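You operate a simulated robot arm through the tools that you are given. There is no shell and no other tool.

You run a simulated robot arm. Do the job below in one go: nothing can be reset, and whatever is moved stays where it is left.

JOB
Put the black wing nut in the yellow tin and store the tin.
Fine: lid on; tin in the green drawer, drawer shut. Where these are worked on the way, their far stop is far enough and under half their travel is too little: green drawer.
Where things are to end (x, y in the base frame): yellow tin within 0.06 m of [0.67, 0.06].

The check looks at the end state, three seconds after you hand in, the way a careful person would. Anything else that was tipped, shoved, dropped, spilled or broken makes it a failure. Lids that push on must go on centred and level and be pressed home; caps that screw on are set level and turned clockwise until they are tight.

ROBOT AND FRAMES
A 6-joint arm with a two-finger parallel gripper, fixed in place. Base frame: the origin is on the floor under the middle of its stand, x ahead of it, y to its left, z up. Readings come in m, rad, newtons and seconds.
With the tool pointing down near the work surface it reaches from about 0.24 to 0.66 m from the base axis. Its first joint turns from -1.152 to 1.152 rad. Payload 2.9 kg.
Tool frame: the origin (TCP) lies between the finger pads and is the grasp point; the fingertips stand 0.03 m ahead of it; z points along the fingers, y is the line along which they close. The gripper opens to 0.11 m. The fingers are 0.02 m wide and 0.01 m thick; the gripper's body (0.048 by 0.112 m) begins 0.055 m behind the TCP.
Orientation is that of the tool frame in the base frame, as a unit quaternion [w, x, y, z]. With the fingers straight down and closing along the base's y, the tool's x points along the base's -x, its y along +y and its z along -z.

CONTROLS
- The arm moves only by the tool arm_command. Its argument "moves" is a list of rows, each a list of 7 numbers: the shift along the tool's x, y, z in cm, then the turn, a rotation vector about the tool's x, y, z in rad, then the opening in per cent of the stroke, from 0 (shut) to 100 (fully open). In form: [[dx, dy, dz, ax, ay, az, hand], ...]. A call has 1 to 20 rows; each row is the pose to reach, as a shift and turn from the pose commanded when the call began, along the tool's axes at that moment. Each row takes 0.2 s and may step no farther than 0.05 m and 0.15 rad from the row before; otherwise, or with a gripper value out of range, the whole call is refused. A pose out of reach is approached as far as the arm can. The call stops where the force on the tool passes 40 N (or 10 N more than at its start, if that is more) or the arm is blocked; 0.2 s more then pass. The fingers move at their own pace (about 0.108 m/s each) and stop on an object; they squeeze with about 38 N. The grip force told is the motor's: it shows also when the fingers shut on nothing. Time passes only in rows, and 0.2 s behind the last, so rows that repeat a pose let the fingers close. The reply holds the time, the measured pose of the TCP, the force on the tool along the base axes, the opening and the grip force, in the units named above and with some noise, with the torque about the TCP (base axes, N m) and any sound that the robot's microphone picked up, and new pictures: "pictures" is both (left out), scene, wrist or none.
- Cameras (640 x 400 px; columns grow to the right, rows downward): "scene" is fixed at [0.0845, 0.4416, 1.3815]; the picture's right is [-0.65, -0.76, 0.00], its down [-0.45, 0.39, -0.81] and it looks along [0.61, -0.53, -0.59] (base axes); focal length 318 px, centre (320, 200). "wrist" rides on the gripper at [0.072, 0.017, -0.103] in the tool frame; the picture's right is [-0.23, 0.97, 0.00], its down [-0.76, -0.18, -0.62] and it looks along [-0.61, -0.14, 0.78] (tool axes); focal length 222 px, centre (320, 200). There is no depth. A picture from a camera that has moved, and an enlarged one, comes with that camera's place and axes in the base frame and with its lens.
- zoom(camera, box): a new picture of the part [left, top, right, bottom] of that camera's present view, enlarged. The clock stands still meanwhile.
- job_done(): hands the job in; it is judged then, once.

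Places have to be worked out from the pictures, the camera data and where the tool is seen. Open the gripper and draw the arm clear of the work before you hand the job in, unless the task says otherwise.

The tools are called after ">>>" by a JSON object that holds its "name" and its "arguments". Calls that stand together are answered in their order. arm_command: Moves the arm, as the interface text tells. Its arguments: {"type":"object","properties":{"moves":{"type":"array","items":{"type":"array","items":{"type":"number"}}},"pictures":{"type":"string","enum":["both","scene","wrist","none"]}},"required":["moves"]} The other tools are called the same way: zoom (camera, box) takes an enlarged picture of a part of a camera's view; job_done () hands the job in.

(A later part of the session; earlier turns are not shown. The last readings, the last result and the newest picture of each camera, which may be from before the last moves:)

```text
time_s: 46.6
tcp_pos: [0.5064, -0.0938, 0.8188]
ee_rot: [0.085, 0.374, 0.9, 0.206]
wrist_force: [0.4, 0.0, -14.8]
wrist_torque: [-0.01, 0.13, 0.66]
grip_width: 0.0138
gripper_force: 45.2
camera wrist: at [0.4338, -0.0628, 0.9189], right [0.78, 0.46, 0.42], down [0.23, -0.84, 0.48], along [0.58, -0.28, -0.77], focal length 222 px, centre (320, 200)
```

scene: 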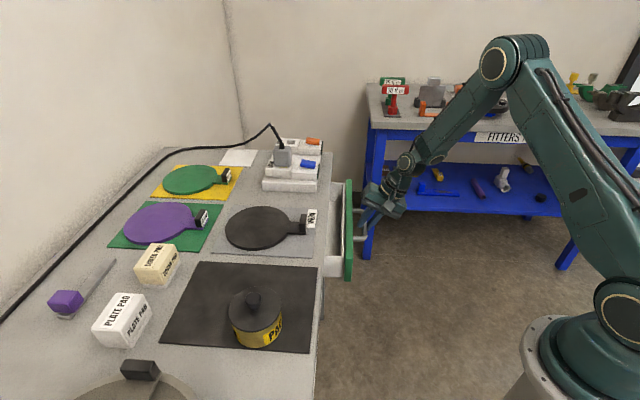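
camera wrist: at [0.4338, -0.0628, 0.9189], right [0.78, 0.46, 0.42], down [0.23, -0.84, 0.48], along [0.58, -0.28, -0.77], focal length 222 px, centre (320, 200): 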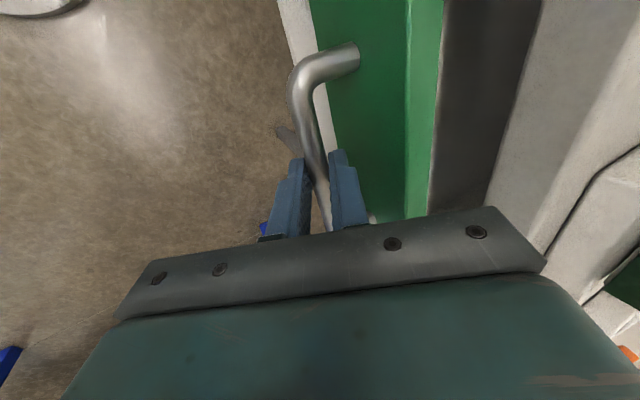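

The drawer slides open freely (6 cm so far). A slight downward load (−15 N) on the tool suggests I'm ~1 mm high, so I continue pulling with a small downward correction.

>>> {"name": "arm_command", "arguments": {"moves": [[0, -0.96, -0.3, 0, 0, 0, 0], [0, -2.31, -0.95, 0, 0, 0, 0], [0, -3.66, -1.6, 0, 0, 0, 0], [0, -5.0, -2.25, 0, 0, 0, 0], [0, -6.36, -2.91, 0, 0, 0, 0], [0, -7.26, -3.35, 0, 0, 0, 0], [0, -7.26, -3.35, 0, 0, 0, 0]], "pictures": "both"}}

```text
time_s: 48.2
tcp_pos: [0.4497, -0.1508, 0.8185]
ee_rot: [0.087, 0.372, 0.9, 0.209]
wrist_force: [-11.0, 11.3, 27.7]
wrist_torque: [0.21, -0.17, 0.56]
grip_width: 0.0138
gripper_force: 44.6
camera wrist: at [0.3767, -0.1196, 0.9185], right [0.78, 0.46, 0.43], down [0.23, -0.84, 0.48], along [0.58, -0.28, -0.76], focal length 222 px, centre (320, 200)
```

scene: 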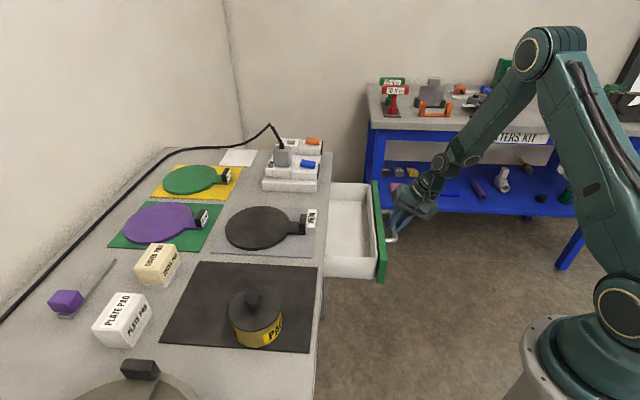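
wrist: 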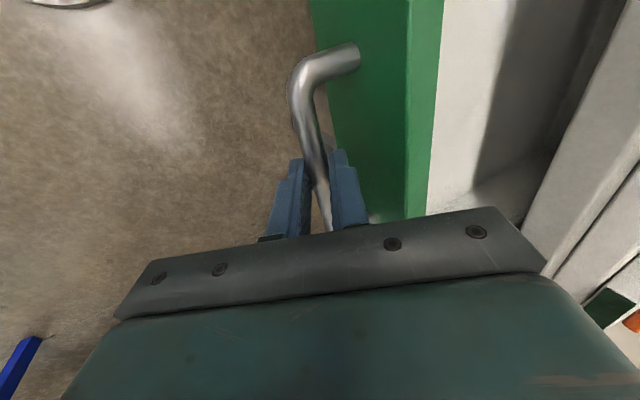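

Open 14 cm; the interior looks empty. I relieve the small vertical/sideways load (+1 mm up, 0.5 mm sideways) and continue pulling toward the stop.

>>> {"name": "arm_command", "arguments": {"moves": [[0.05, 0.04, -0.09, 0, 0, 0, 0], [0.05, -0.86, -0.53, 0, 0, 0, 0], [0.05, -1.76, -0.97, 0, 0, 0, 0], [0.05, -2.66, -1.4, 0, 0, 0, 0], [0.05, -3.56, -1.84, 0, 0, 0, 0], [0.05, -4.46, -2.27, 0, 0, 0, 0], [0.05, -5.36, -2.7, 0, 0, 0, 0]], "pictures": "both"}}

```text
time_s: 49.8
tcp_pos: [0.4073, -0.1944, 0.8183]
ee_rot: [0.087, 0.374, 0.9, 0.206]
wrist_force: [2.4, -1.0, 4.6]
wrist_torque: [0.08, 0.05, 0.7]
grip_width: 0.0136
gripper_force: 44.7
camera wrist: at [0.3341, -0.1617, 0.9185], right [0.78, 0.46, 0.42], down [0.23, -0.84, 0.49], along [0.58, -0.28, -0.76], focal length 222 px, centre (320, 200)
```

scene: 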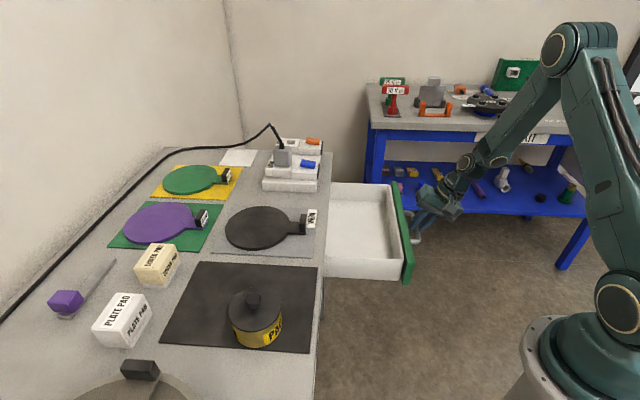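
wrist: 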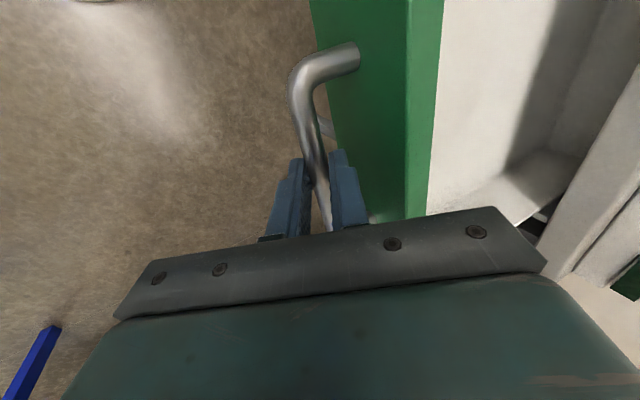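

Open 20 cm with almost no load. I continue gently to find the far stop.

>>> {"name": "arm_command", "arguments": {"moves": [[0, -0.9, -0.43, 0, 0, 0, 0], [0, -1.8, -0.87, 0, 0, 0, 0], [0, -2.7, -1.31, 0, 0, 0, 0], [0, -3.6, -1.75, 0, 0, 0, 0]], "pictures": "both"}}

```text
time_s: 50.8
tcp_pos: [0.3804, -0.2212, 0.8182]
ee_rot: [0.087, 0.372, 0.901, 0.207]
wrist_force: [-3.5, 4.8, 28.5]
wrist_torque: [-0.1, -0.5, 0.27]
grip_width: 0.0137
gripper_force: 45.1
camera wrist: at [0.3062, -0.1901, 0.9184], right [0.78, 0.46, 0.43], down [0.23, -0.84, 0.48], along [0.58, -0.28, -0.76], focal length 222 px, centre (320, 200)
```

scene: 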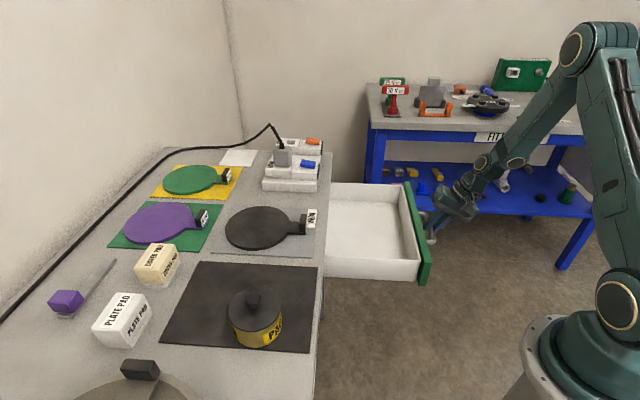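
wrist: 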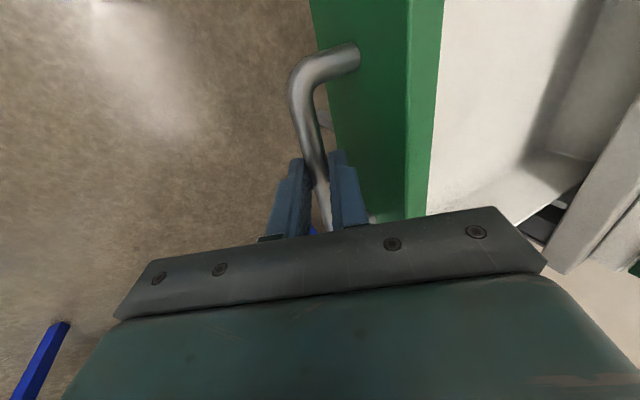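

Open 24 cm with no resisting force along the slide; that is ample. I look at the drawer's interior before letting go.

>>> {"name": "zoom", "arguments": {"camera": "scene", "box": [300, 160, 460, 300]}}

>>> {"name": "zoom", "arguments": {"camera": "wrist", "box": [380, 100, 640, 260]}}

```text
2.86 times, centred on (380, 230) of scene
camera zoom: at [0.0841, 0.4419, 1.3814], right [-0.65, -0.76, 0.0], down [-0.45, 0.39, -0.81], along [0.61, -0.53, -0.59], focal length 910 px, centre (149, 114)
```

zoom: 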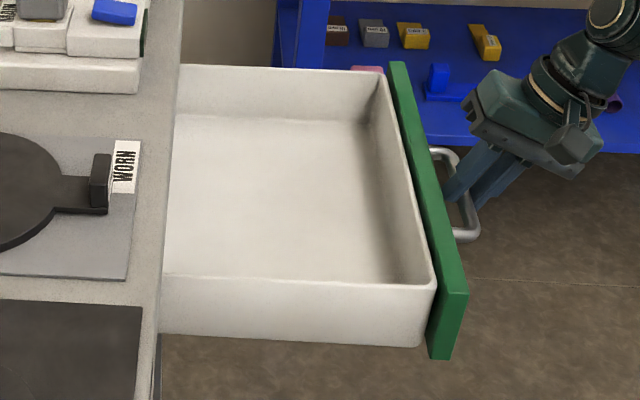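

```text
2.46 times, centred on (510, 180) of wrist
camera zoom: at [0.3062, -0.1901, 0.9184], right [0.78, 0.46, 0.43], down [0.23, -0.84, 0.48], along [0.58, -0.28, -0.76], focal length 547 px, centre (-148, 249)
```

zoom: 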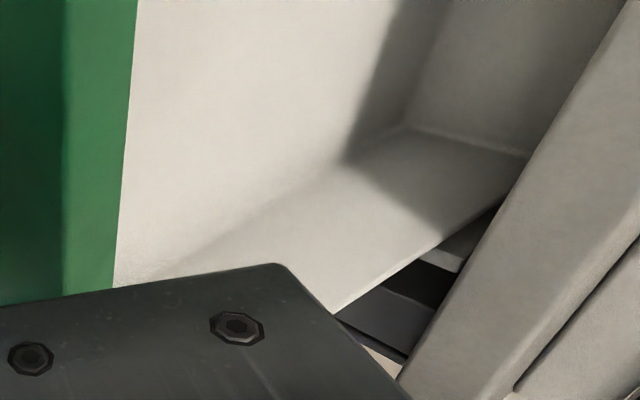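

The drawer is empty, roomy (~0.23 m wide), walls ~7 cm. I release the handle, back out along the tool axis, then rise and level the hand.

>>> {"name": "arm_command", "arguments": {"moves": [[0, 0, 0, 0, 0, 0, 22], [0, 0, 0, 0, 0, 0, 22], [0, 0, -3, 0, 0, 0, 22], [0, 0, -6, 0, 0, 0, 22], [0, 0, -10, 0, 0, 0, 22], [0, 1.63, -13.4, 0.11, 0, 0, 22], [0, 3.26, -16.75, 0.22, 0, 0, 22], [0, 4.9, -20.1, 0.33, 0, 0, 22], [0, 6.5, -23.5, 0.45, 0, 0, 50], [0, 6.5, -23.5, 0.45, 0, 0, 100]], "pictures": "both"}}

```text
time_s: 53.0
tcp_pos: [0.3463, -0.2512, 1.0566]
ee_rot: [0.001, 0.384, 0.923, 0.001]
wrist_force: [0.0, -0.9, -0.2]
wrist_torque: [0.0, 0.0, -0.03]
grip_width: 0.1098
gripper_force: 0.0
camera wrist: at [0.3073, -0.1874, 1.16], right [0.85, 0.53, 0.0], down [0.41, -0.66, 0.62], along [0.33, -0.53, -0.78], focal length 222 px, centre (320, 200)
```

scene: 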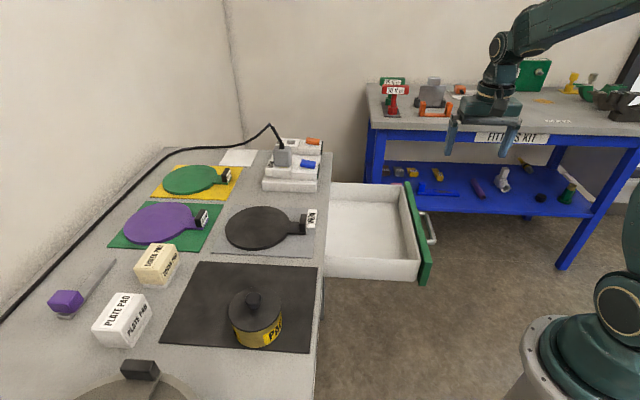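
wrist: 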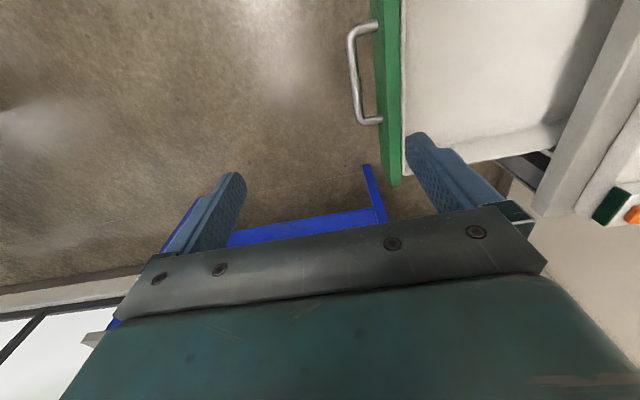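

Hand level and open at z≈1.057. I swing back over the tin at (0.389, 0.318).

>>> {"name": "arm_command", "arguments": {"moves": [[2.66, 3.09, 0, 0, 0, 0, 100], [5.32, 6.18, 0, 0, 0, 0, 100], [7.97, 9.27, 0, 0, 0, 0, 100], [10.63, 12.36, 0, 0, 0, 0, 100], [13.29, 15.45, 0, 0, 0, 0, 100], [15.95, 18.54, 0, 0, 0, 0, 100], [18.6, 21.62, 0, 0, 0, 0, 100], [21.26, 24.71, 0, 0, 0, 0, 100], [23.92, 27.8, 0, 0, 0, 0, 100], [26.58, 30.89, 0, 0, 0, 0, 100], [29.24, 33.98, 0, 0, 0, 0, 100], [31.9, 37.07, 0, 0, 0, 0, 100], [34.55, 40.16, 0, 0, 0, 0, 100], [37.21, 43.25, 0, 0, 0, 0, 100], [37.21, 43.25, 0, 0, 0, 0, 100]], "pictures": "both"}}

>>> {"name": "zoom", "arguments": {"camera": "wrist", "box": [250, 50, 390, 180]}}

```text
time_s: 56.2
tcp_pos: [0.392, 0.3157, 1.0577]
ee_rot: [0.001, 0.384, 0.923, 0.0]
wrist_force: [0.9, 0.0, 0.4]
wrist_torque: [0.0, 0.0, 0.0]
grip_width: 0.1103
gripper_force: 0.1
camera wrist: at [0.3517, 0.3797, 1.1613], right [0.85, 0.53, 0.0], down [0.41, -0.67, 0.62], along [0.33, -0.53, -0.78], focal length 222 px, centre (320, 200)
```

scene: 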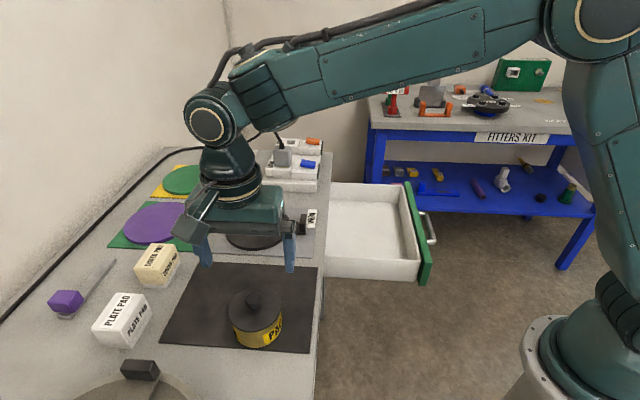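
wrist: 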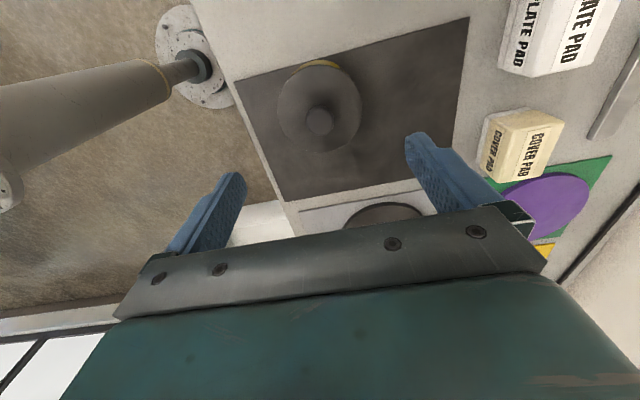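

```text
3.08 times, centred on (320, 115) of wrist
camera zoom: at [0.3517, 0.3797, 1.1613], right [0.85, 0.53, 0.0], down [0.41, -0.67, 0.62], along [0.33, -0.53, -0.78], focal length 684 px, centre (320, 462)
```

zoom: 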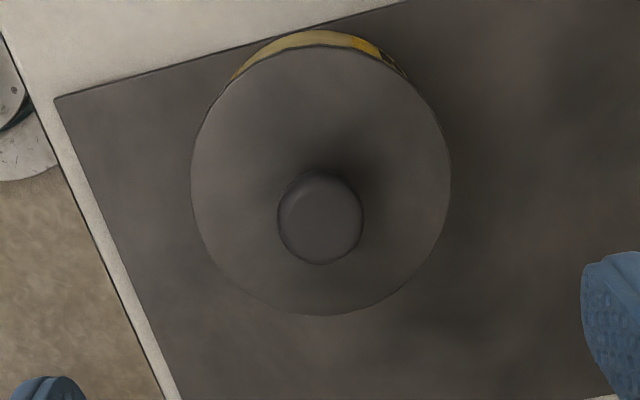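

The tin is ~2.5 mm off along the finger-width axis only. I correct, descend with the hand fully open to z≈0.931 around the tin, and close on its body.

>>> {"name": "arm_command", "arguments": {"moves": [[0.25, 0, 0, 0, 0, 0, 100], [0.25, 0, 4, 0, 0, 0, 100], [0.25, 0, 8, 0, 0, 0, 100], [0.25, 0, 11, 0, 0, 0, 100], [0.25, 0, 12.7, 0, 0, 0, 100], [0.25, 0, 12.7, 0, 0, 0, 100], [0.25, 0, 12.7, 0, 0, 0, 72], [0.25, 0, 12.7, 0, 0, 0, 60], [0.25, 0, 12.7, 0, 0, 0, 60], [0.25, 0, 12.7, 0, 0, 0, 60]], "pictures": "both"}}

>>> {"name": "zoom", "arguments": {"camera": "wrist", "box": [220, 80, 420, 240]}}

>>> {"name": "zoom", "arguments": {"camera": "scene", "box": [205, 260, 315, 360]}}

```text
time_s: 58.4
tcp_pos: [0.3917, 0.3193, 0.9315]
ee_rot: [0.001, 0.383, 0.924, 0.001]
wrist_force: [-0.8, 0.6, -0.5]
wrist_torque: [-0.03, -0.02, 0.01]
grip_width: 0.077
gripper_force: 38.2
camera wrist: at [0.351, 0.3835, 1.0355], right [0.85, 0.53, 0.0], down [0.41, -0.67, 0.62], along [0.33, -0.53, -0.78], focal length 222 px, centre (320, 200)
```

scene: 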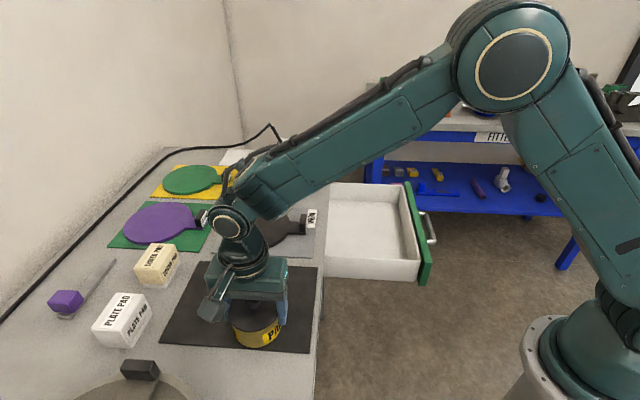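
wrist: 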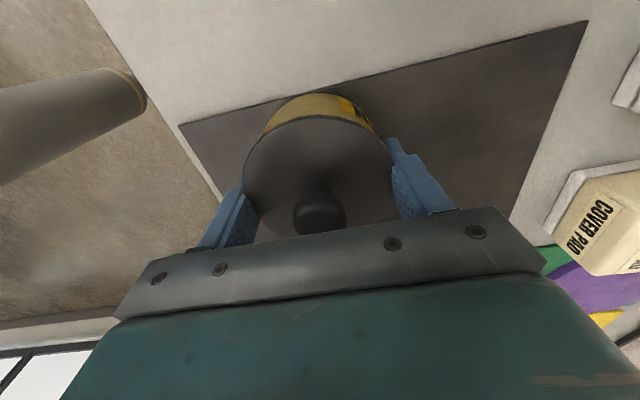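

```text
2.50 times, centred on (320, 160) of wrist
camera zoom: at [0.351, 0.3835, 1.0355], right [0.85, 0.53, 0.0], down [0.41, -0.67, 0.62], along [0.33, -0.53, -0.78], focal length 555 px, centre (320, 300)
```

zoom: 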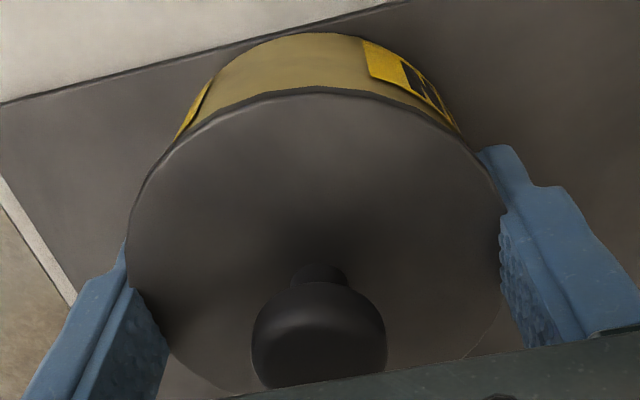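

```text
4.00 times, centred on (260, 310) of scene
camera zoom: at [0.0845, 0.4416, 1.3814], right [-0.65, -0.76, 0.0], down [-0.45, 0.39, -0.81], along [0.61, -0.53, -0.59], focal length 1274 px, centre (560, -240)
```

zoom: 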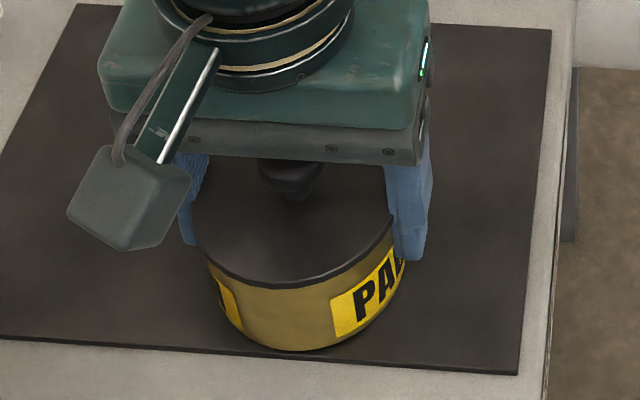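

Grip holds at 77 mm. I lift 2 cm slowly and check that tin and lid rise together.

>>> {"name": "arm_command", "arguments": {"moves": [[0, 0, -0.5, 0, 0, 0, 60], [0, 0, -1.2, 0, 0, 0, 60], [0, 0, -2, 0, 0, 0, 60], [0, 0, -2, 0, 0, 0, 60]], "pictures": "both"}}

>>> {"name": "zoom", "arguments": {"camera": "wrist", "box": [220, 80, 420, 240]}}

>>> {"name": "zoom", "arguments": {"camera": "scene", "box": [205, 260, 315, 360]}}

```text
time_s: 59.4
tcp_pos: [0.3894, 0.3201, 0.951]
ee_rot: [0.0, 0.384, 0.924, 0.0]
wrist_force: [0.5, 0.8, -1.2]
wrist_torque: [0.02, 0.01, -0.01]
grip_width: 0.077
gripper_force: 38.1
camera wrist: at [0.3498, 0.3837, 1.0548], right [0.85, 0.53, 0.0], down [0.41, -0.66, 0.62], along [0.33, -0.53, -0.78], focal length 222 px, centre (320, 200)
```

scene: 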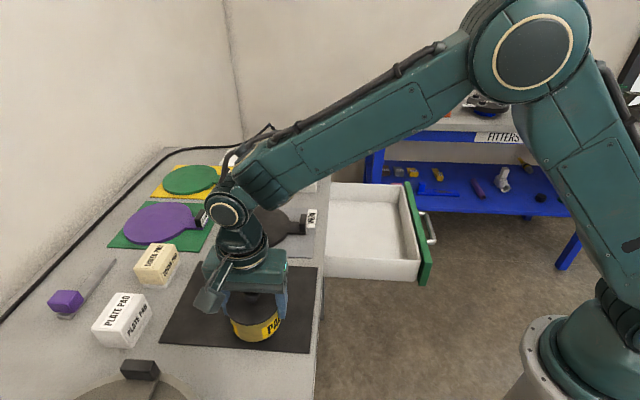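
wrist: 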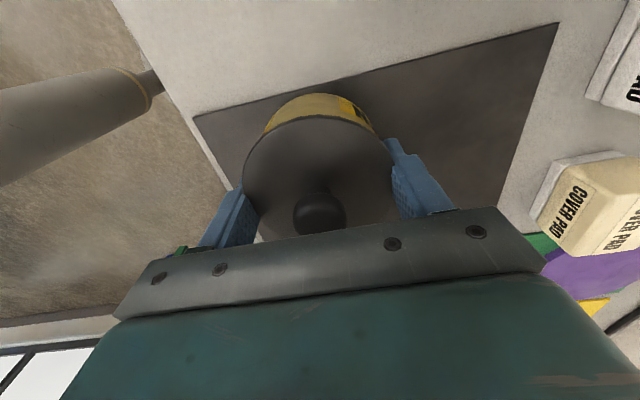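

```text
2.50 times, centred on (320, 160) of wrist
camera zoom: at [0.3498, 0.3837, 1.0548], right [0.85, 0.53, 0.0], down [0.41, -0.66, 0.62], along [0.33, -0.53, -0.78], focal length 555 px, centre (320, 300)
```

zoom: 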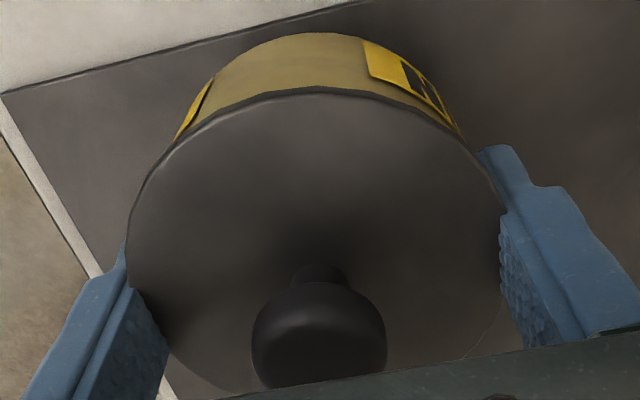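

```text
4.00 times, centred on (260, 310) of scene
camera zoom: at [0.0845, 0.4416, 1.3814], right [-0.65, -0.76, 0.0], down [-0.45, 0.39, -0.81], along [0.61, -0.53, -0.59], focal length 1274 px, centre (560, -240)
```

zoom: 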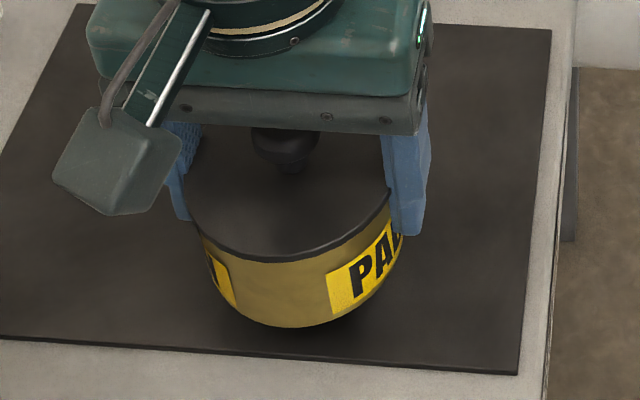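

Tin and lid rise together. I lift to z≈1.06 and carry it over the open drawer to (0.501, −0.109), which becomes ≈ (0.67, 0.06) once the drawer is shut.

>>> {"name": "arm_command", "arguments": {"moves": [[0, 0, -4, 0, 0, 0, 60], [0, 0, -8, 0, 0, 0, 60], [0, 0, -11, 0, 0, 0, 60], [-3.46, -2.04, -11, 0, 0, 0, 60], [-6.93, -4.08, -11, 0, 0, 0, 60], [-10.4, -6.12, -11, 0, 0, 0, 60], [-13.86, -8.16, -11, 0, 0, 0, 60], [-17.33, -10.2, -11, 0, 0, 0, 60], [-20.8, -12.25, -11, 0, 0, 0, 60], [-24.26, -14.29, -11, 0, 0, 0, 60], [-27.72, -16.33, -11, 0, 0, 0, 60], [-31.2, -18.37, -11, 0, 0, 0, 60], [-34.65, -20.4, -11, 0, 0, 0, 60], [-38.12, -22.45, -11, 0, 0, 0, 60], [-38.12, -22.45, -11, 0, 0, 0, 60]], "pictures": "both"}}

>>> {"name": "zoom", "arguments": {"camera": "scene", "box": [290, 120, 470, 300]}}

>>> {"name": "zoom", "arguments": {"camera": "wrist", "box": [220, 40, 480, 240]}}

```text
time_s: 62.6
tcp_pos: [0.4997, -0.1106, 1.0615]
ee_rot: [0.002, 0.384, 0.923, 0.001]
wrist_force: [0.7, -0.5, -1.5]
wrist_torque: [-0.01, 0.01, -0.02]
grip_width: 0.0769
gripper_force: 37.7
camera wrist: at [0.4593, -0.0462, 1.1646], right [0.85, 0.53, 0.0], down [0.41, -0.67, 0.62], along [0.33, -0.53, -0.78], focal length 222 px, centre (320, 200)
```

scene: 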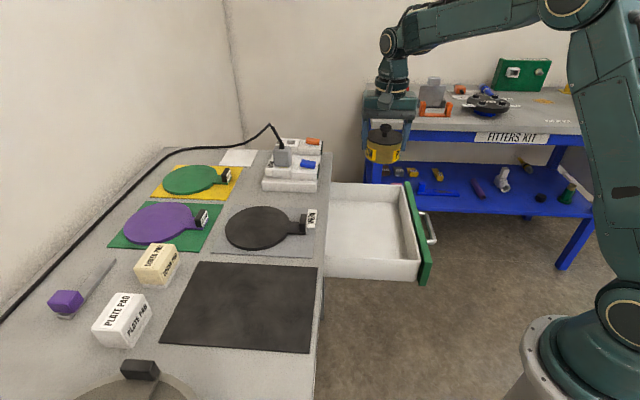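
wrist: 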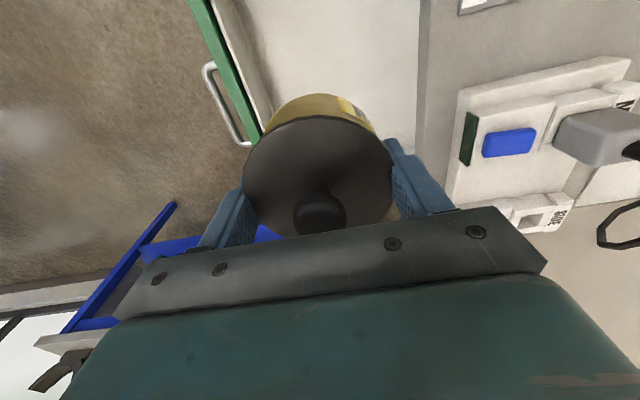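

```text
2.22 times, centred on (380, 210) of scene
camera zoom: at [0.0846, 0.4416, 1.3815], right [-0.65, -0.76, 0.0], down [-0.45, 0.39, -0.81], along [0.61, -0.53, -0.59], focal length 708 px, centre (187, 178)
```

zoom: 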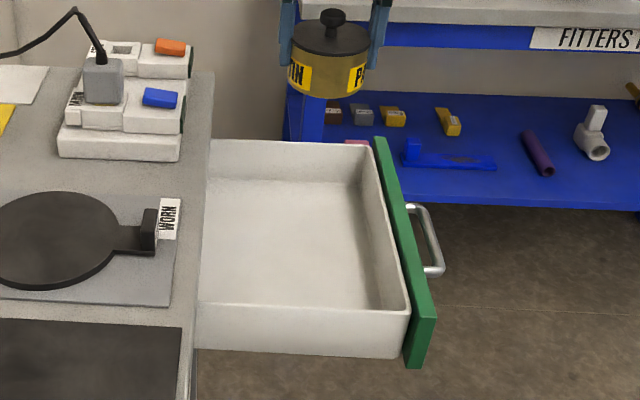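

```text
2.00 times, centred on (350, 140) of wrist
camera zoom: at [0.4593, -0.0462, 1.1646], right [0.85, 0.53, 0.0], down [0.41, -0.67, 0.62], along [0.33, -0.53, -0.78], focal length 444 px, centre (260, 320)
```

zoom: 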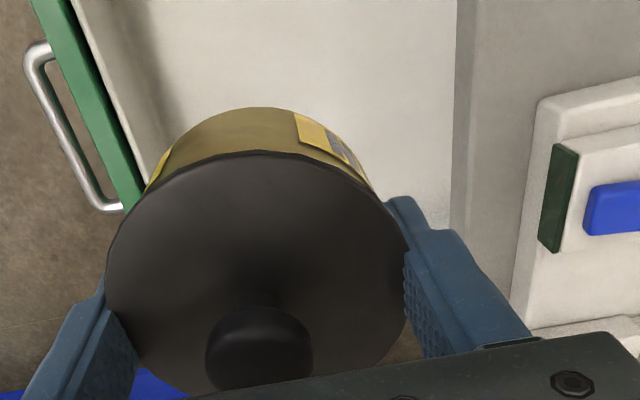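

The tin is above the drawer floor. I shift 1 cm deeper for finger clearance and lower it toward the drawer floor, stopping ~1.5 cm short.

>>> {"name": "arm_command", "arguments": {"moves": [[0, 1, 0, 0, 0, 0, 60], [0, 1, 4, 0, 0, 0, 60], [0, 1, 8, 0, 0, 0, 60], [0, 1, 12, 0, 0, 0, 60], [0, 1, 16, 0, 0, 0, 60], [0, 1, 19, 0, 0, 0, 60], [0, 1, 21, 0, 0, 0, 60], [0, 1, 21, 0, 0, 0, 60]], "pictures": "both"}}

>>> {"name": "zoom", "arguments": {"camera": "scene", "box": [290, 140, 470, 300]}}

>>> {"name": "zoom", "arguments": {"camera": "wrist", "box": [180, 40, 480, 240]}}

```text
time_s: 64.4
tcp_pos: [0.507, -0.1023, 0.8514]
ee_rot: [0.0, 0.384, 0.923, 0.001]
wrist_force: [-0.8, -0.1, -1.4]
wrist_torque: [-0.02, -0.02, 0.0]
grip_width: 0.0771
gripper_force: 38.0
camera wrist: at [0.4673, -0.0384, 0.9545], right [0.85, 0.53, 0.0], down [0.41, -0.67, 0.62], along [0.33, -0.53, -0.78], focal length 222 px, centre (320, 200)
```

scene: 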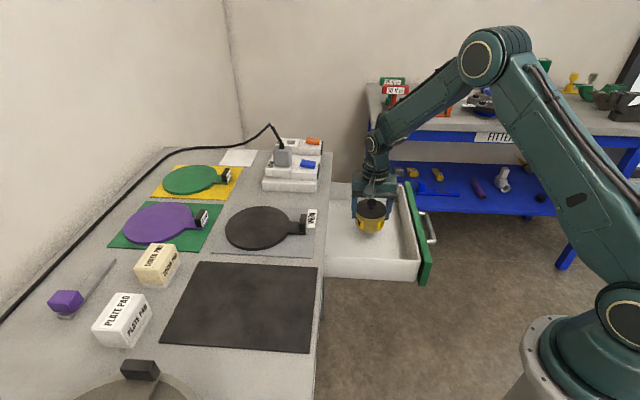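
wrist: 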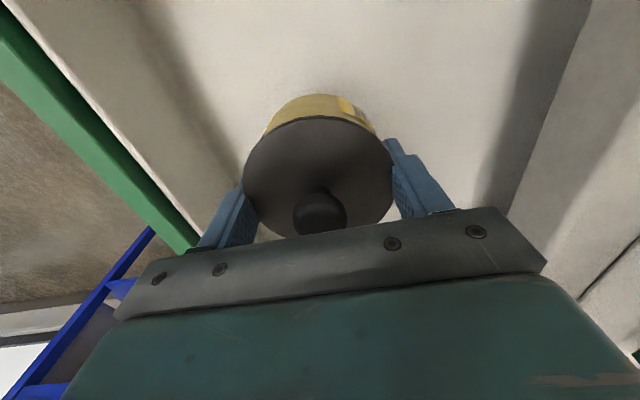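

```text
2.50 times, centred on (380, 220) of scene
camera zoom: at [0.0846, 0.4416, 1.3815], right [-0.65, -0.76, 0.0], down [-0.45, 0.39, -0.81], along [0.61, -0.53, -0.59], focal length 796 px, centre (170, 150)
```

zoom: 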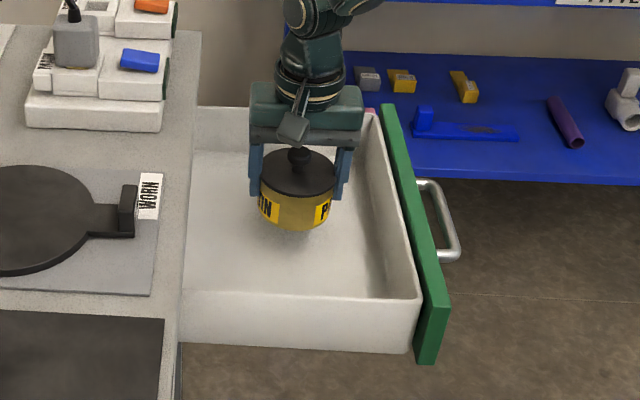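

```text
2.00 times, centred on (330, 140) of wrist
camera zoom: at [0.4673, -0.0384, 0.9545], right [0.85, 0.53, 0.0], down [0.41, -0.67, 0.62], along [0.33, -0.53, -0.78], focal length 444 px, centre (300, 320)
```

zoom: 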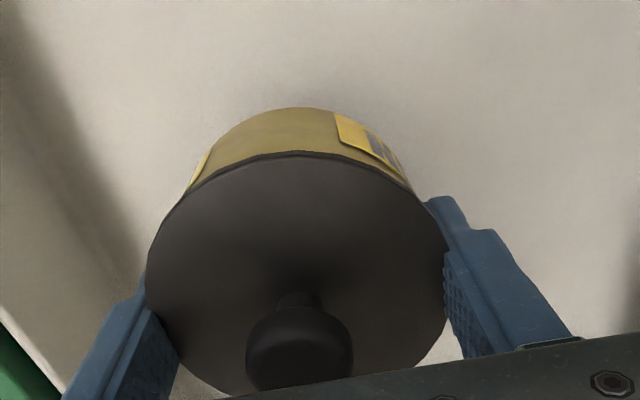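

Positioned well inside the drawer. I lower the last stretch in fine steps to find the floor.

>>> {"name": "arm_command", "arguments": {"moves": [[0, 0, 1, 0, 0, 0, 60], [0, 0, 1.5, 0, 0, 0, 60], [0, 0, 1.8, 0, 0, 0, 60], [0, 0, 2.0, 0, 0, 0, 60], [0, 0, 2.1, 0, 0, 0, 60], [0, 0, 2.2, 0, 0, 0, 60]], "pictures": "none"}}

```text
time_s: 65.8
tcp_pos: [0.5074, -0.1031, 0.8278]
ee_rot: [0.001, 0.383, 0.924, 0.0]
wrist_force: [1.4, 0.3, -1.3]
wrist_torque: [0.03, -0.02, -0.01]
grip_width: 0.0767
gripper_force: 38.2
```

No contact yet at TCP z≈0.828; continuing in 1 mm steps.

>>> {"name": "arm_command", "arguments": {"moves": [[0, 0, 0.1, 0, 0, 0, 60], [0, 0, 0.2, 0, 0, 0, 60], [0, 0, 0.3, 0, 0, 0, 60], [0, 0, 0.4, 0, 0, 0, 60], [0, 0, 0.5, 0, 0, 0, 60], [0, 0, 0.6, 0, 0, 0, 60]], "pictures": "scene"}}

>>> {"name": "zoom", "arguments": {"camera": "scene", "box": [320, 170, 430, 260]}}

```text
time_s: 67.2
tcp_pos: [0.5074, -0.1033, 0.8235]
ee_rot: [0.002, 0.383, 0.924, 0.0]
wrist_force: [-0.2, 0.4, -0.8]
wrist_torque: [-0.01, 0.02, -0.02]
grip_width: 0.0768
gripper_force: 37.6
```

scene: 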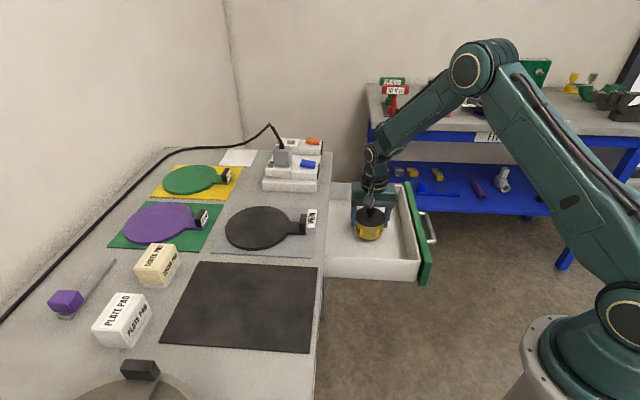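

```text
4.44 times, centred on (375, 215) of scene
camera zoom: at [0.0846, 0.4416, 1.3815], right [-0.65, -0.76, 0.0], down [-0.45, 0.39, -0.81], along [0.61, -0.53, -0.59], focal length 1415 px, centre (76, 133)
```

zoom: 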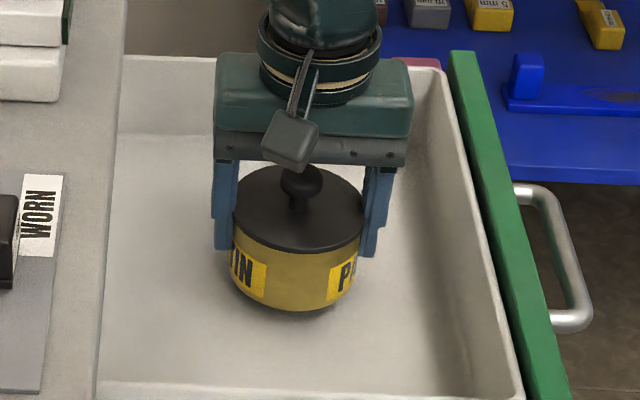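

Still a small gap (soft shadow under the tin). Continuing down.

>>> {"name": "arm_command", "arguments": {"moves": [[0, 0, 0.15, 0, 0, 0, 60], [0, 0, 0.3, 0, 0, 0, 60], [0, 0, 0.45, 0, 0, 0, 60], [0, 0, 0.6, 0, 0, 0, 60], [0, 0, 0.7, 0, 0, 0, 60], [0, 0, 0.8, 0, 0, 0, 60]], "pictures": "scene"}}

>>> {"name": "zoom", "arguments": {"camera": "scene", "box": [320, 170, 430, 260]}}

```text
time_s: 68.6
tcp_pos: [0.5088, -0.1022, 0.8147]
ee_rot: [0.002, 0.383, 0.924, 0.0]
wrist_force: [-0.9, 0.4, -2.0]
wrist_torque: [0.01, -0.02, 0.0]
grip_width: 0.0769
gripper_force: 37.6
```

scene: 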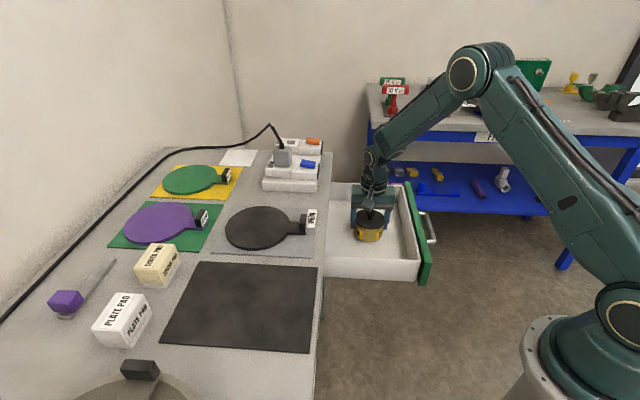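

```text
4.44 times, centred on (375, 215) of scene
camera zoom: at [0.0846, 0.4416, 1.3815], right [-0.65, -0.76, 0.0], down [-0.45, 0.39, -0.81], along [0.61, -0.53, -0.59], focal length 1415 px, centre (76, 133)
```

zoom: 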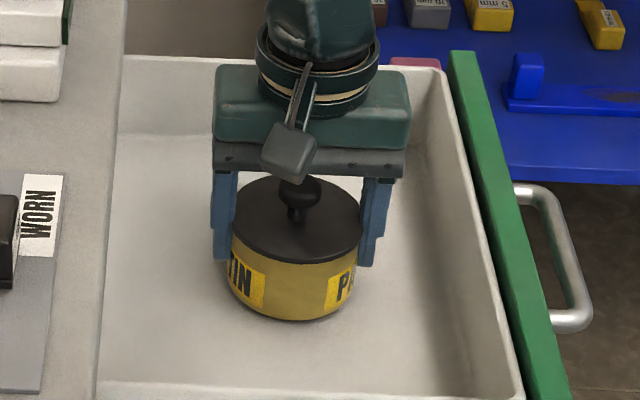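

No contact yet at TCP z≈0.815 (tin bottom ≈0.773); the floor is lower than guessed, which helps clearance. Continuing.

>>> {"name": "arm_command", "arguments": {"moves": [[0, 0, 0.15, 0, 0, 0, 60], [0, 0, 0.3, 0, 0, 0, 60], [0, 0, 0.45, 0, 0, 0, 60], [0, 0, 0.6, 0, 0, 0, 60], [0, 0, 0.7, 0, 0, 0, 60], [0, 0, 0.8, 0, 0, 0, 60], [0, 0, 0.9, 0, 0, 0, 60], [0, 0, 1.0, 0, 0, 0, 60]], "pictures": "scene"}}

>>> {"name": "zoom", "arguments": {"camera": "scene", "box": [320, 170, 430, 260]}}

```text
time_s: 70.4
tcp_pos: [0.5096, -0.1032, 0.8076]
ee_rot: [0.004, 0.384, 0.923, 0.001]
wrist_force: [-1.5, 3.5, 31.6]
wrist_torque: [-0.08, 0.01, 0.07]
grip_width: 0.0771
gripper_force: 38.2
```

scene: 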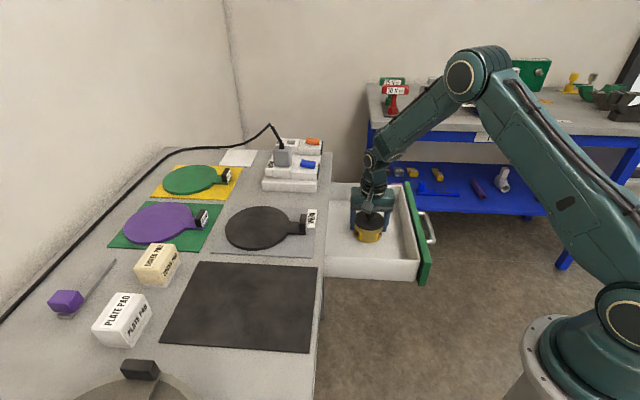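

```text
4.44 times, centred on (375, 215) of scene
camera zoom: at [0.084, 0.4418, 1.3814], right [-0.65, -0.76, 0.0], down [-0.45, 0.39, -0.81], along [0.61, -0.53, -0.59], focal length 1415 px, centre (76, 133)
```

zoom: 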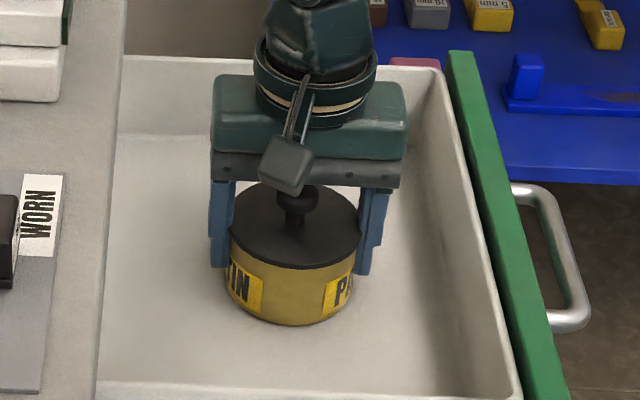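

Floor contact found (31 N at TCP z≈0.808), so the knob top will be ≈0.840, below the drawer front's top. I relieve 1 mm, open to 88% and rise straight up.

>>> {"name": "arm_command", "arguments": {"moves": [[0, 0, -0.1, 0, 0, 0, 60], [0, 0, -0.1, 0, 0, 0, 88], [0, 0, -0.1, 0, 0, 0, 88], [0, 0, -0.1, 0, 0, 0, 88], [0, 0, -2, 0, 0, 0, 88], [0, 0, -5, 0, 0, 0, 88], [0, 0, -9, 0, 0, 0, 88], [0, 0, -13, 0, 0, 0, 88], [0, 0, -17, 0, 0, 0, 88], [0, 0, -21, 0, 0, 0, 60], [0, 0, -21, 0, 0, 0, 21]], "pictures": "both"}}

>>> {"name": "zoom", "arguments": {"camera": "scene", "box": [310, 160, 450, 290]}}

>>> {"name": "zoom", "arguments": {"camera": "wrist", "box": [180, 0, 480, 200]}}

```text
time_s: 72.8
tcp_pos: [0.508, -0.1007, 1.016]
ee_rot: [0.001, 0.384, 0.923, 0.0]
wrist_force: [0.5, -0.2, -0.4]
wrist_torque: [0.01, -0.01, -0.02]
grip_width: 0.0231
gripper_force: 0.1
camera wrist: at [0.4675, -0.0358, 1.1182], right [0.85, 0.53, 0.0], down [0.41, -0.67, 0.62], along [0.33, -0.53, -0.78], focal length 222 px, centre (320, 200)
```

scene: 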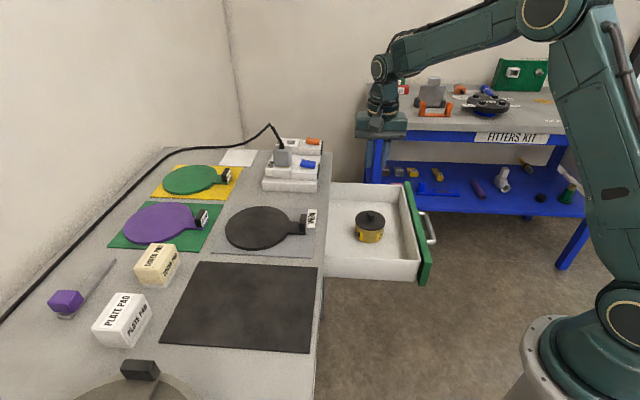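
wrist: 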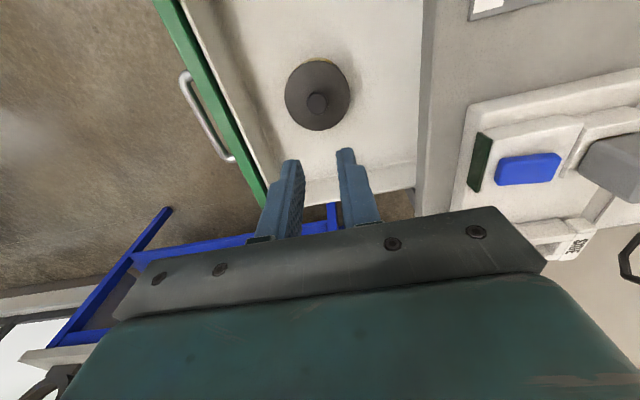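

```text
3.08 times, centred on (380, 225) of scene
camera zoom: at [0.0845, 0.4416, 1.3815], right [-0.65, -0.76, 0.0], down [-0.45, 0.39, -0.81], along [0.61, -0.53, -0.59], focal length 980 px, centre (135, 123)
```

zoom: 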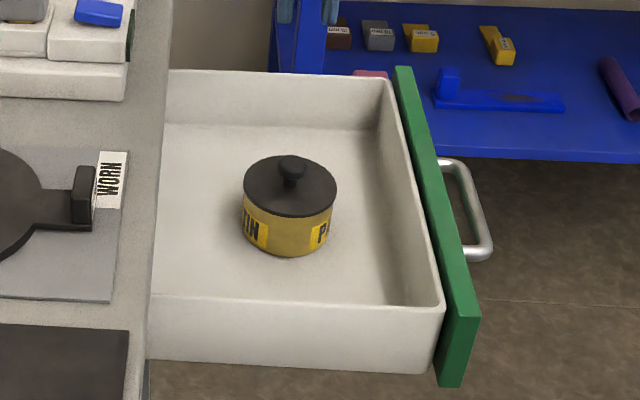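

```text
2.00 times, centred on (330, 100) of wrist
camera zoom: at [0.4675, -0.0358, 1.1182], right [0.85, 0.53, 0.0], down [0.41, -0.67, 0.62], along [0.33, -0.53, -0.78], focal length 444 px, centre (300, 400)
```

zoom: 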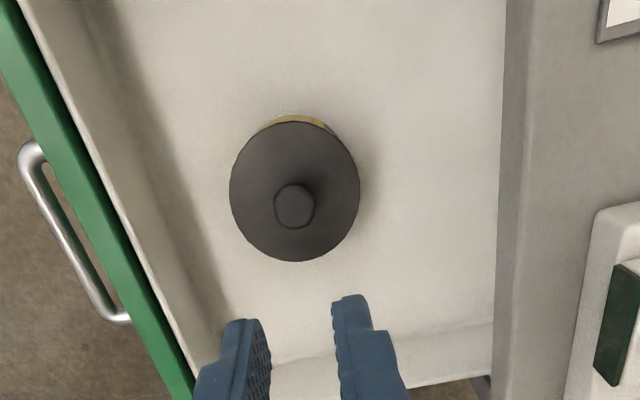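

The tin stands upright in the drawer with its lid level. Now I'll shut the drawer by pushing on the handle bar from outside: first swing out in front of the handle, turning the hand so the fingers spread along the bar.

>>> {"name": "arm_command", "arguments": {"moves": [[0.05, -1.9, 0, 0, 0, -0.143, 50], [0.1, -3.8, 0, 0, 0, -0.286, 50], [0.15, -5.7, 0, 0, 0, -0.429, 50], [0.2, -7.6, 0, 0, 0, -0.571, 50], [0.25, -9.5, 0, 0, 0, -0.714, 50], [0.3, -11.4, 0, 0, 0, -0.857, 50], [0.35, -13.3, 0, 0, 0, -1.0, 50], [0.4, -15.2, 0, 0, 0, -1.143, 50], [0.45, -17.1, 0, 0, 0, -1.286, 50], [0.5, -19, 0, 0, 0, -1.428, 50], [0.54, -20.8, 0, 0, 0, -1.571, 50], [0.54, -20.8, 0, 0, 0, -1.571, 50]], "pictures": "both"}}

>>> {"name": "zoom", "arguments": {"camera": "wrist", "box": [180, 40, 480, 220]}}

```text
time_s: 75.4
tcp_pos: [0.3562, -0.2454, 1.0145]
ee_rot: [0.002, -0.383, 0.924, -0.001]
wrist_force: [-0.8, -0.7, 0.1]
wrist_torque: [0.0, -0.03, 0.03]
grip_width: 0.055
gripper_force: 0.0
camera wrist: at [0.2913, -0.2849, 1.1177], right [-0.53, 0.85, 0.0], down [0.66, 0.41, 0.62], along [0.53, 0.33, -0.78], focal length 222 px, centre (320, 200)
```

scene: 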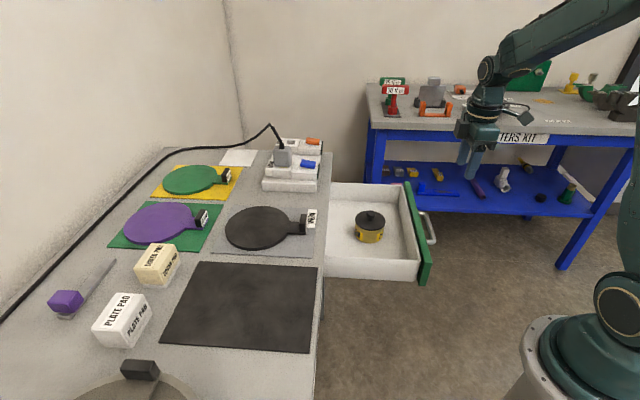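
wrist: 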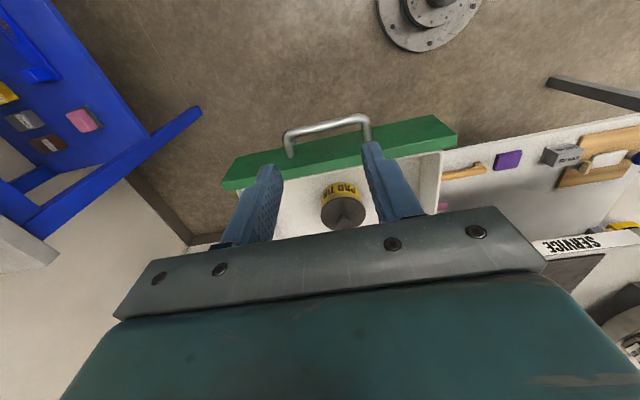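

```text
2.13 times, centred on (330, 130) of wrist
camera zoom: at [0.2913, -0.2849, 1.1177], right [-0.53, 0.85, 0.0], down [0.66, 0.41, 0.62], along [0.53, 0.33, -0.78], focal length 474 px, centre (299, 349)
```

zoom: 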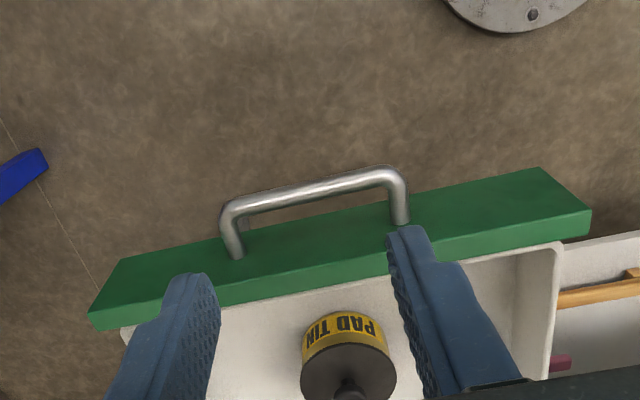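

The bar is at n≈0.117, centred on my fingers (a≈0.426), with 2 cm clearance for descending outside it. I lower to TCP z≈0.818.

>>> {"name": "arm_command", "arguments": {"moves": [[0, 0, 4, 0, 0, 0, 50], [0, 0, 8, 0, 0, 0, 50], [0, 0, 12, 0, 0, 0, 50], [0, 0, 16, 0, 0, 0, 50], [0, 0, 19.6, 0, 0, 0, 50], [0, 0, 19.6, 0, 0, 0, 50]], "pictures": "both"}}

>>> {"name": "zoom", "arguments": {"camera": "scene", "box": [340, 140, 500, 290]}}

```text
time_s: 76.8
tcp_pos: [0.3555, -0.2461, 0.8184]
ee_rot: [0.001, -0.382, 0.924, 0.0]
wrist_force: [0.0, -0.7, 0.3]
wrist_torque: [-0.02, -0.03, 0.0]
grip_width: 0.0548
gripper_force: 0.1
camera wrist: at [0.2921, -0.2836, 0.9211], right [-0.53, 0.85, 0.0], down [0.66, 0.41, 0.63], along [0.53, 0.33, -0.78], focal length 222 px, centre (320, 200)
```

scene: 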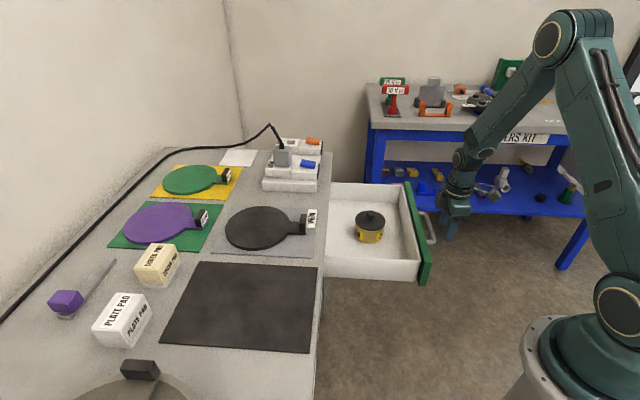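
wrist: 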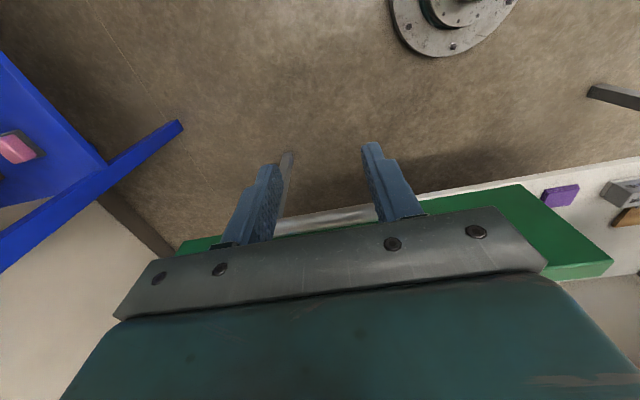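

```text
2.67 times, centred on (420, 215) of scene
camera zoom: at [0.0845, 0.4416, 1.3815], right [-0.65, -0.76, 0.0], down [-0.45, 0.39, -0.81], along [0.61, -0.53, -0.59], focal length 849 px, centre (53, 160)
```

zoom: 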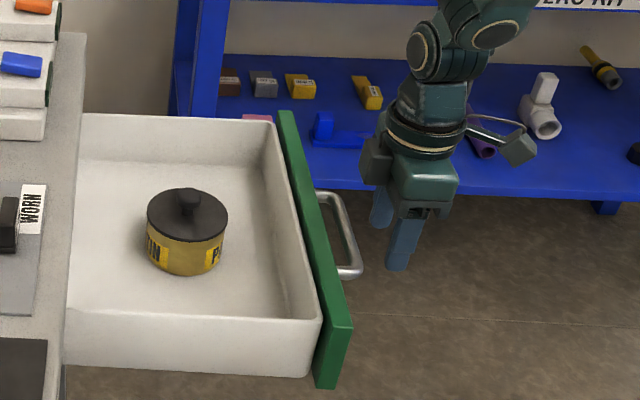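

Fingers are in front of the bar. I push gently along the drawer normal (1 cm steps), watching the force.

>>> {"name": "arm_command", "arguments": {"moves": [[-1.5, 0, 0, 0, 0, 0, 50], [-2.2, 0, 0, 0, 0, 0, 50], [-2.7, 0, 0, 0, 0, 0, 50], [-3.3, 0, 0, 0, 0, 0, 50], [-4.1, 0, 0, 0, 0, 0, 50], [-5, 0, 0, 0, 0, 0, 50], [-6, 0, 0, 0, 0, 0, 50], [-7, 0, 0, 0, 0, 0, 50], [-8, 0, 0, 0, 0, 0, 50], [-9, 0, 0, 0, 0, 0, 50], [-10, 0, 0, 0, 0, 0, 50], [-11, 0, 0, 0, 0, 0, 50], [-12, 0, 0, 0, 0, 0, 50]], "pictures": "both"}}

>>> {"name": "zoom", "arguments": {"camera": "scene", "box": [290, 140, 450, 290]}}

```text
time_s: 79.6
tcp_pos: [0.4414, -0.1616, 0.8191]
ee_rot: [0.001, -0.383, 0.924, -0.001]
wrist_force: [-0.9, -1.1, 0.4]
wrist_torque: [-0.01, 0.06, -0.01]
grip_width: 0.055
gripper_force: 0.0
camera wrist: at [0.3769, -0.1987, 0.9224], right [-0.53, 0.85, 0.0], down [0.66, 0.41, 0.63], along [0.53, 0.33, -0.78], focal length 222 px, centre (320, 200)
```

scene: 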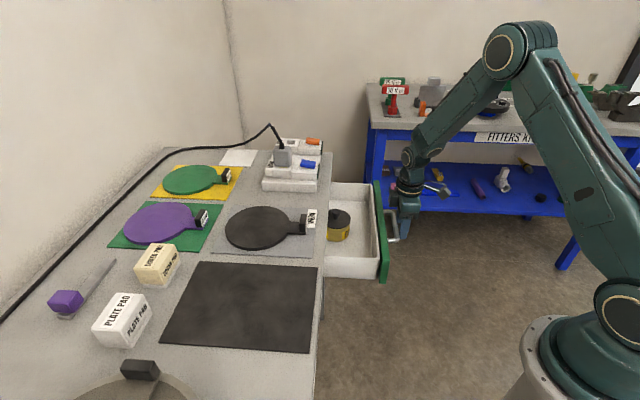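
wrist: 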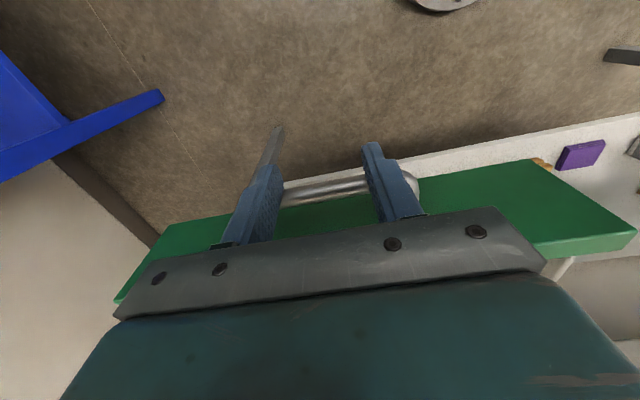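

```text
2.67 times, centred on (370, 215) of scene
camera zoom: at [0.0845, 0.4416, 1.3815], right [-0.65, -0.76, 0.0], down [-0.45, 0.39, -0.81], along [0.61, -0.53, -0.59], focal length 849 px, centre (187, 160)
```

zoom: 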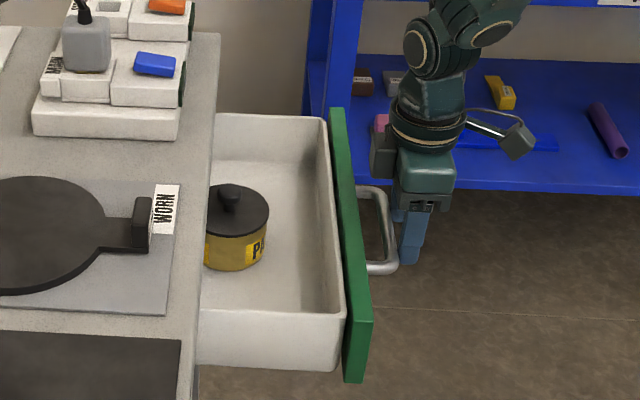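

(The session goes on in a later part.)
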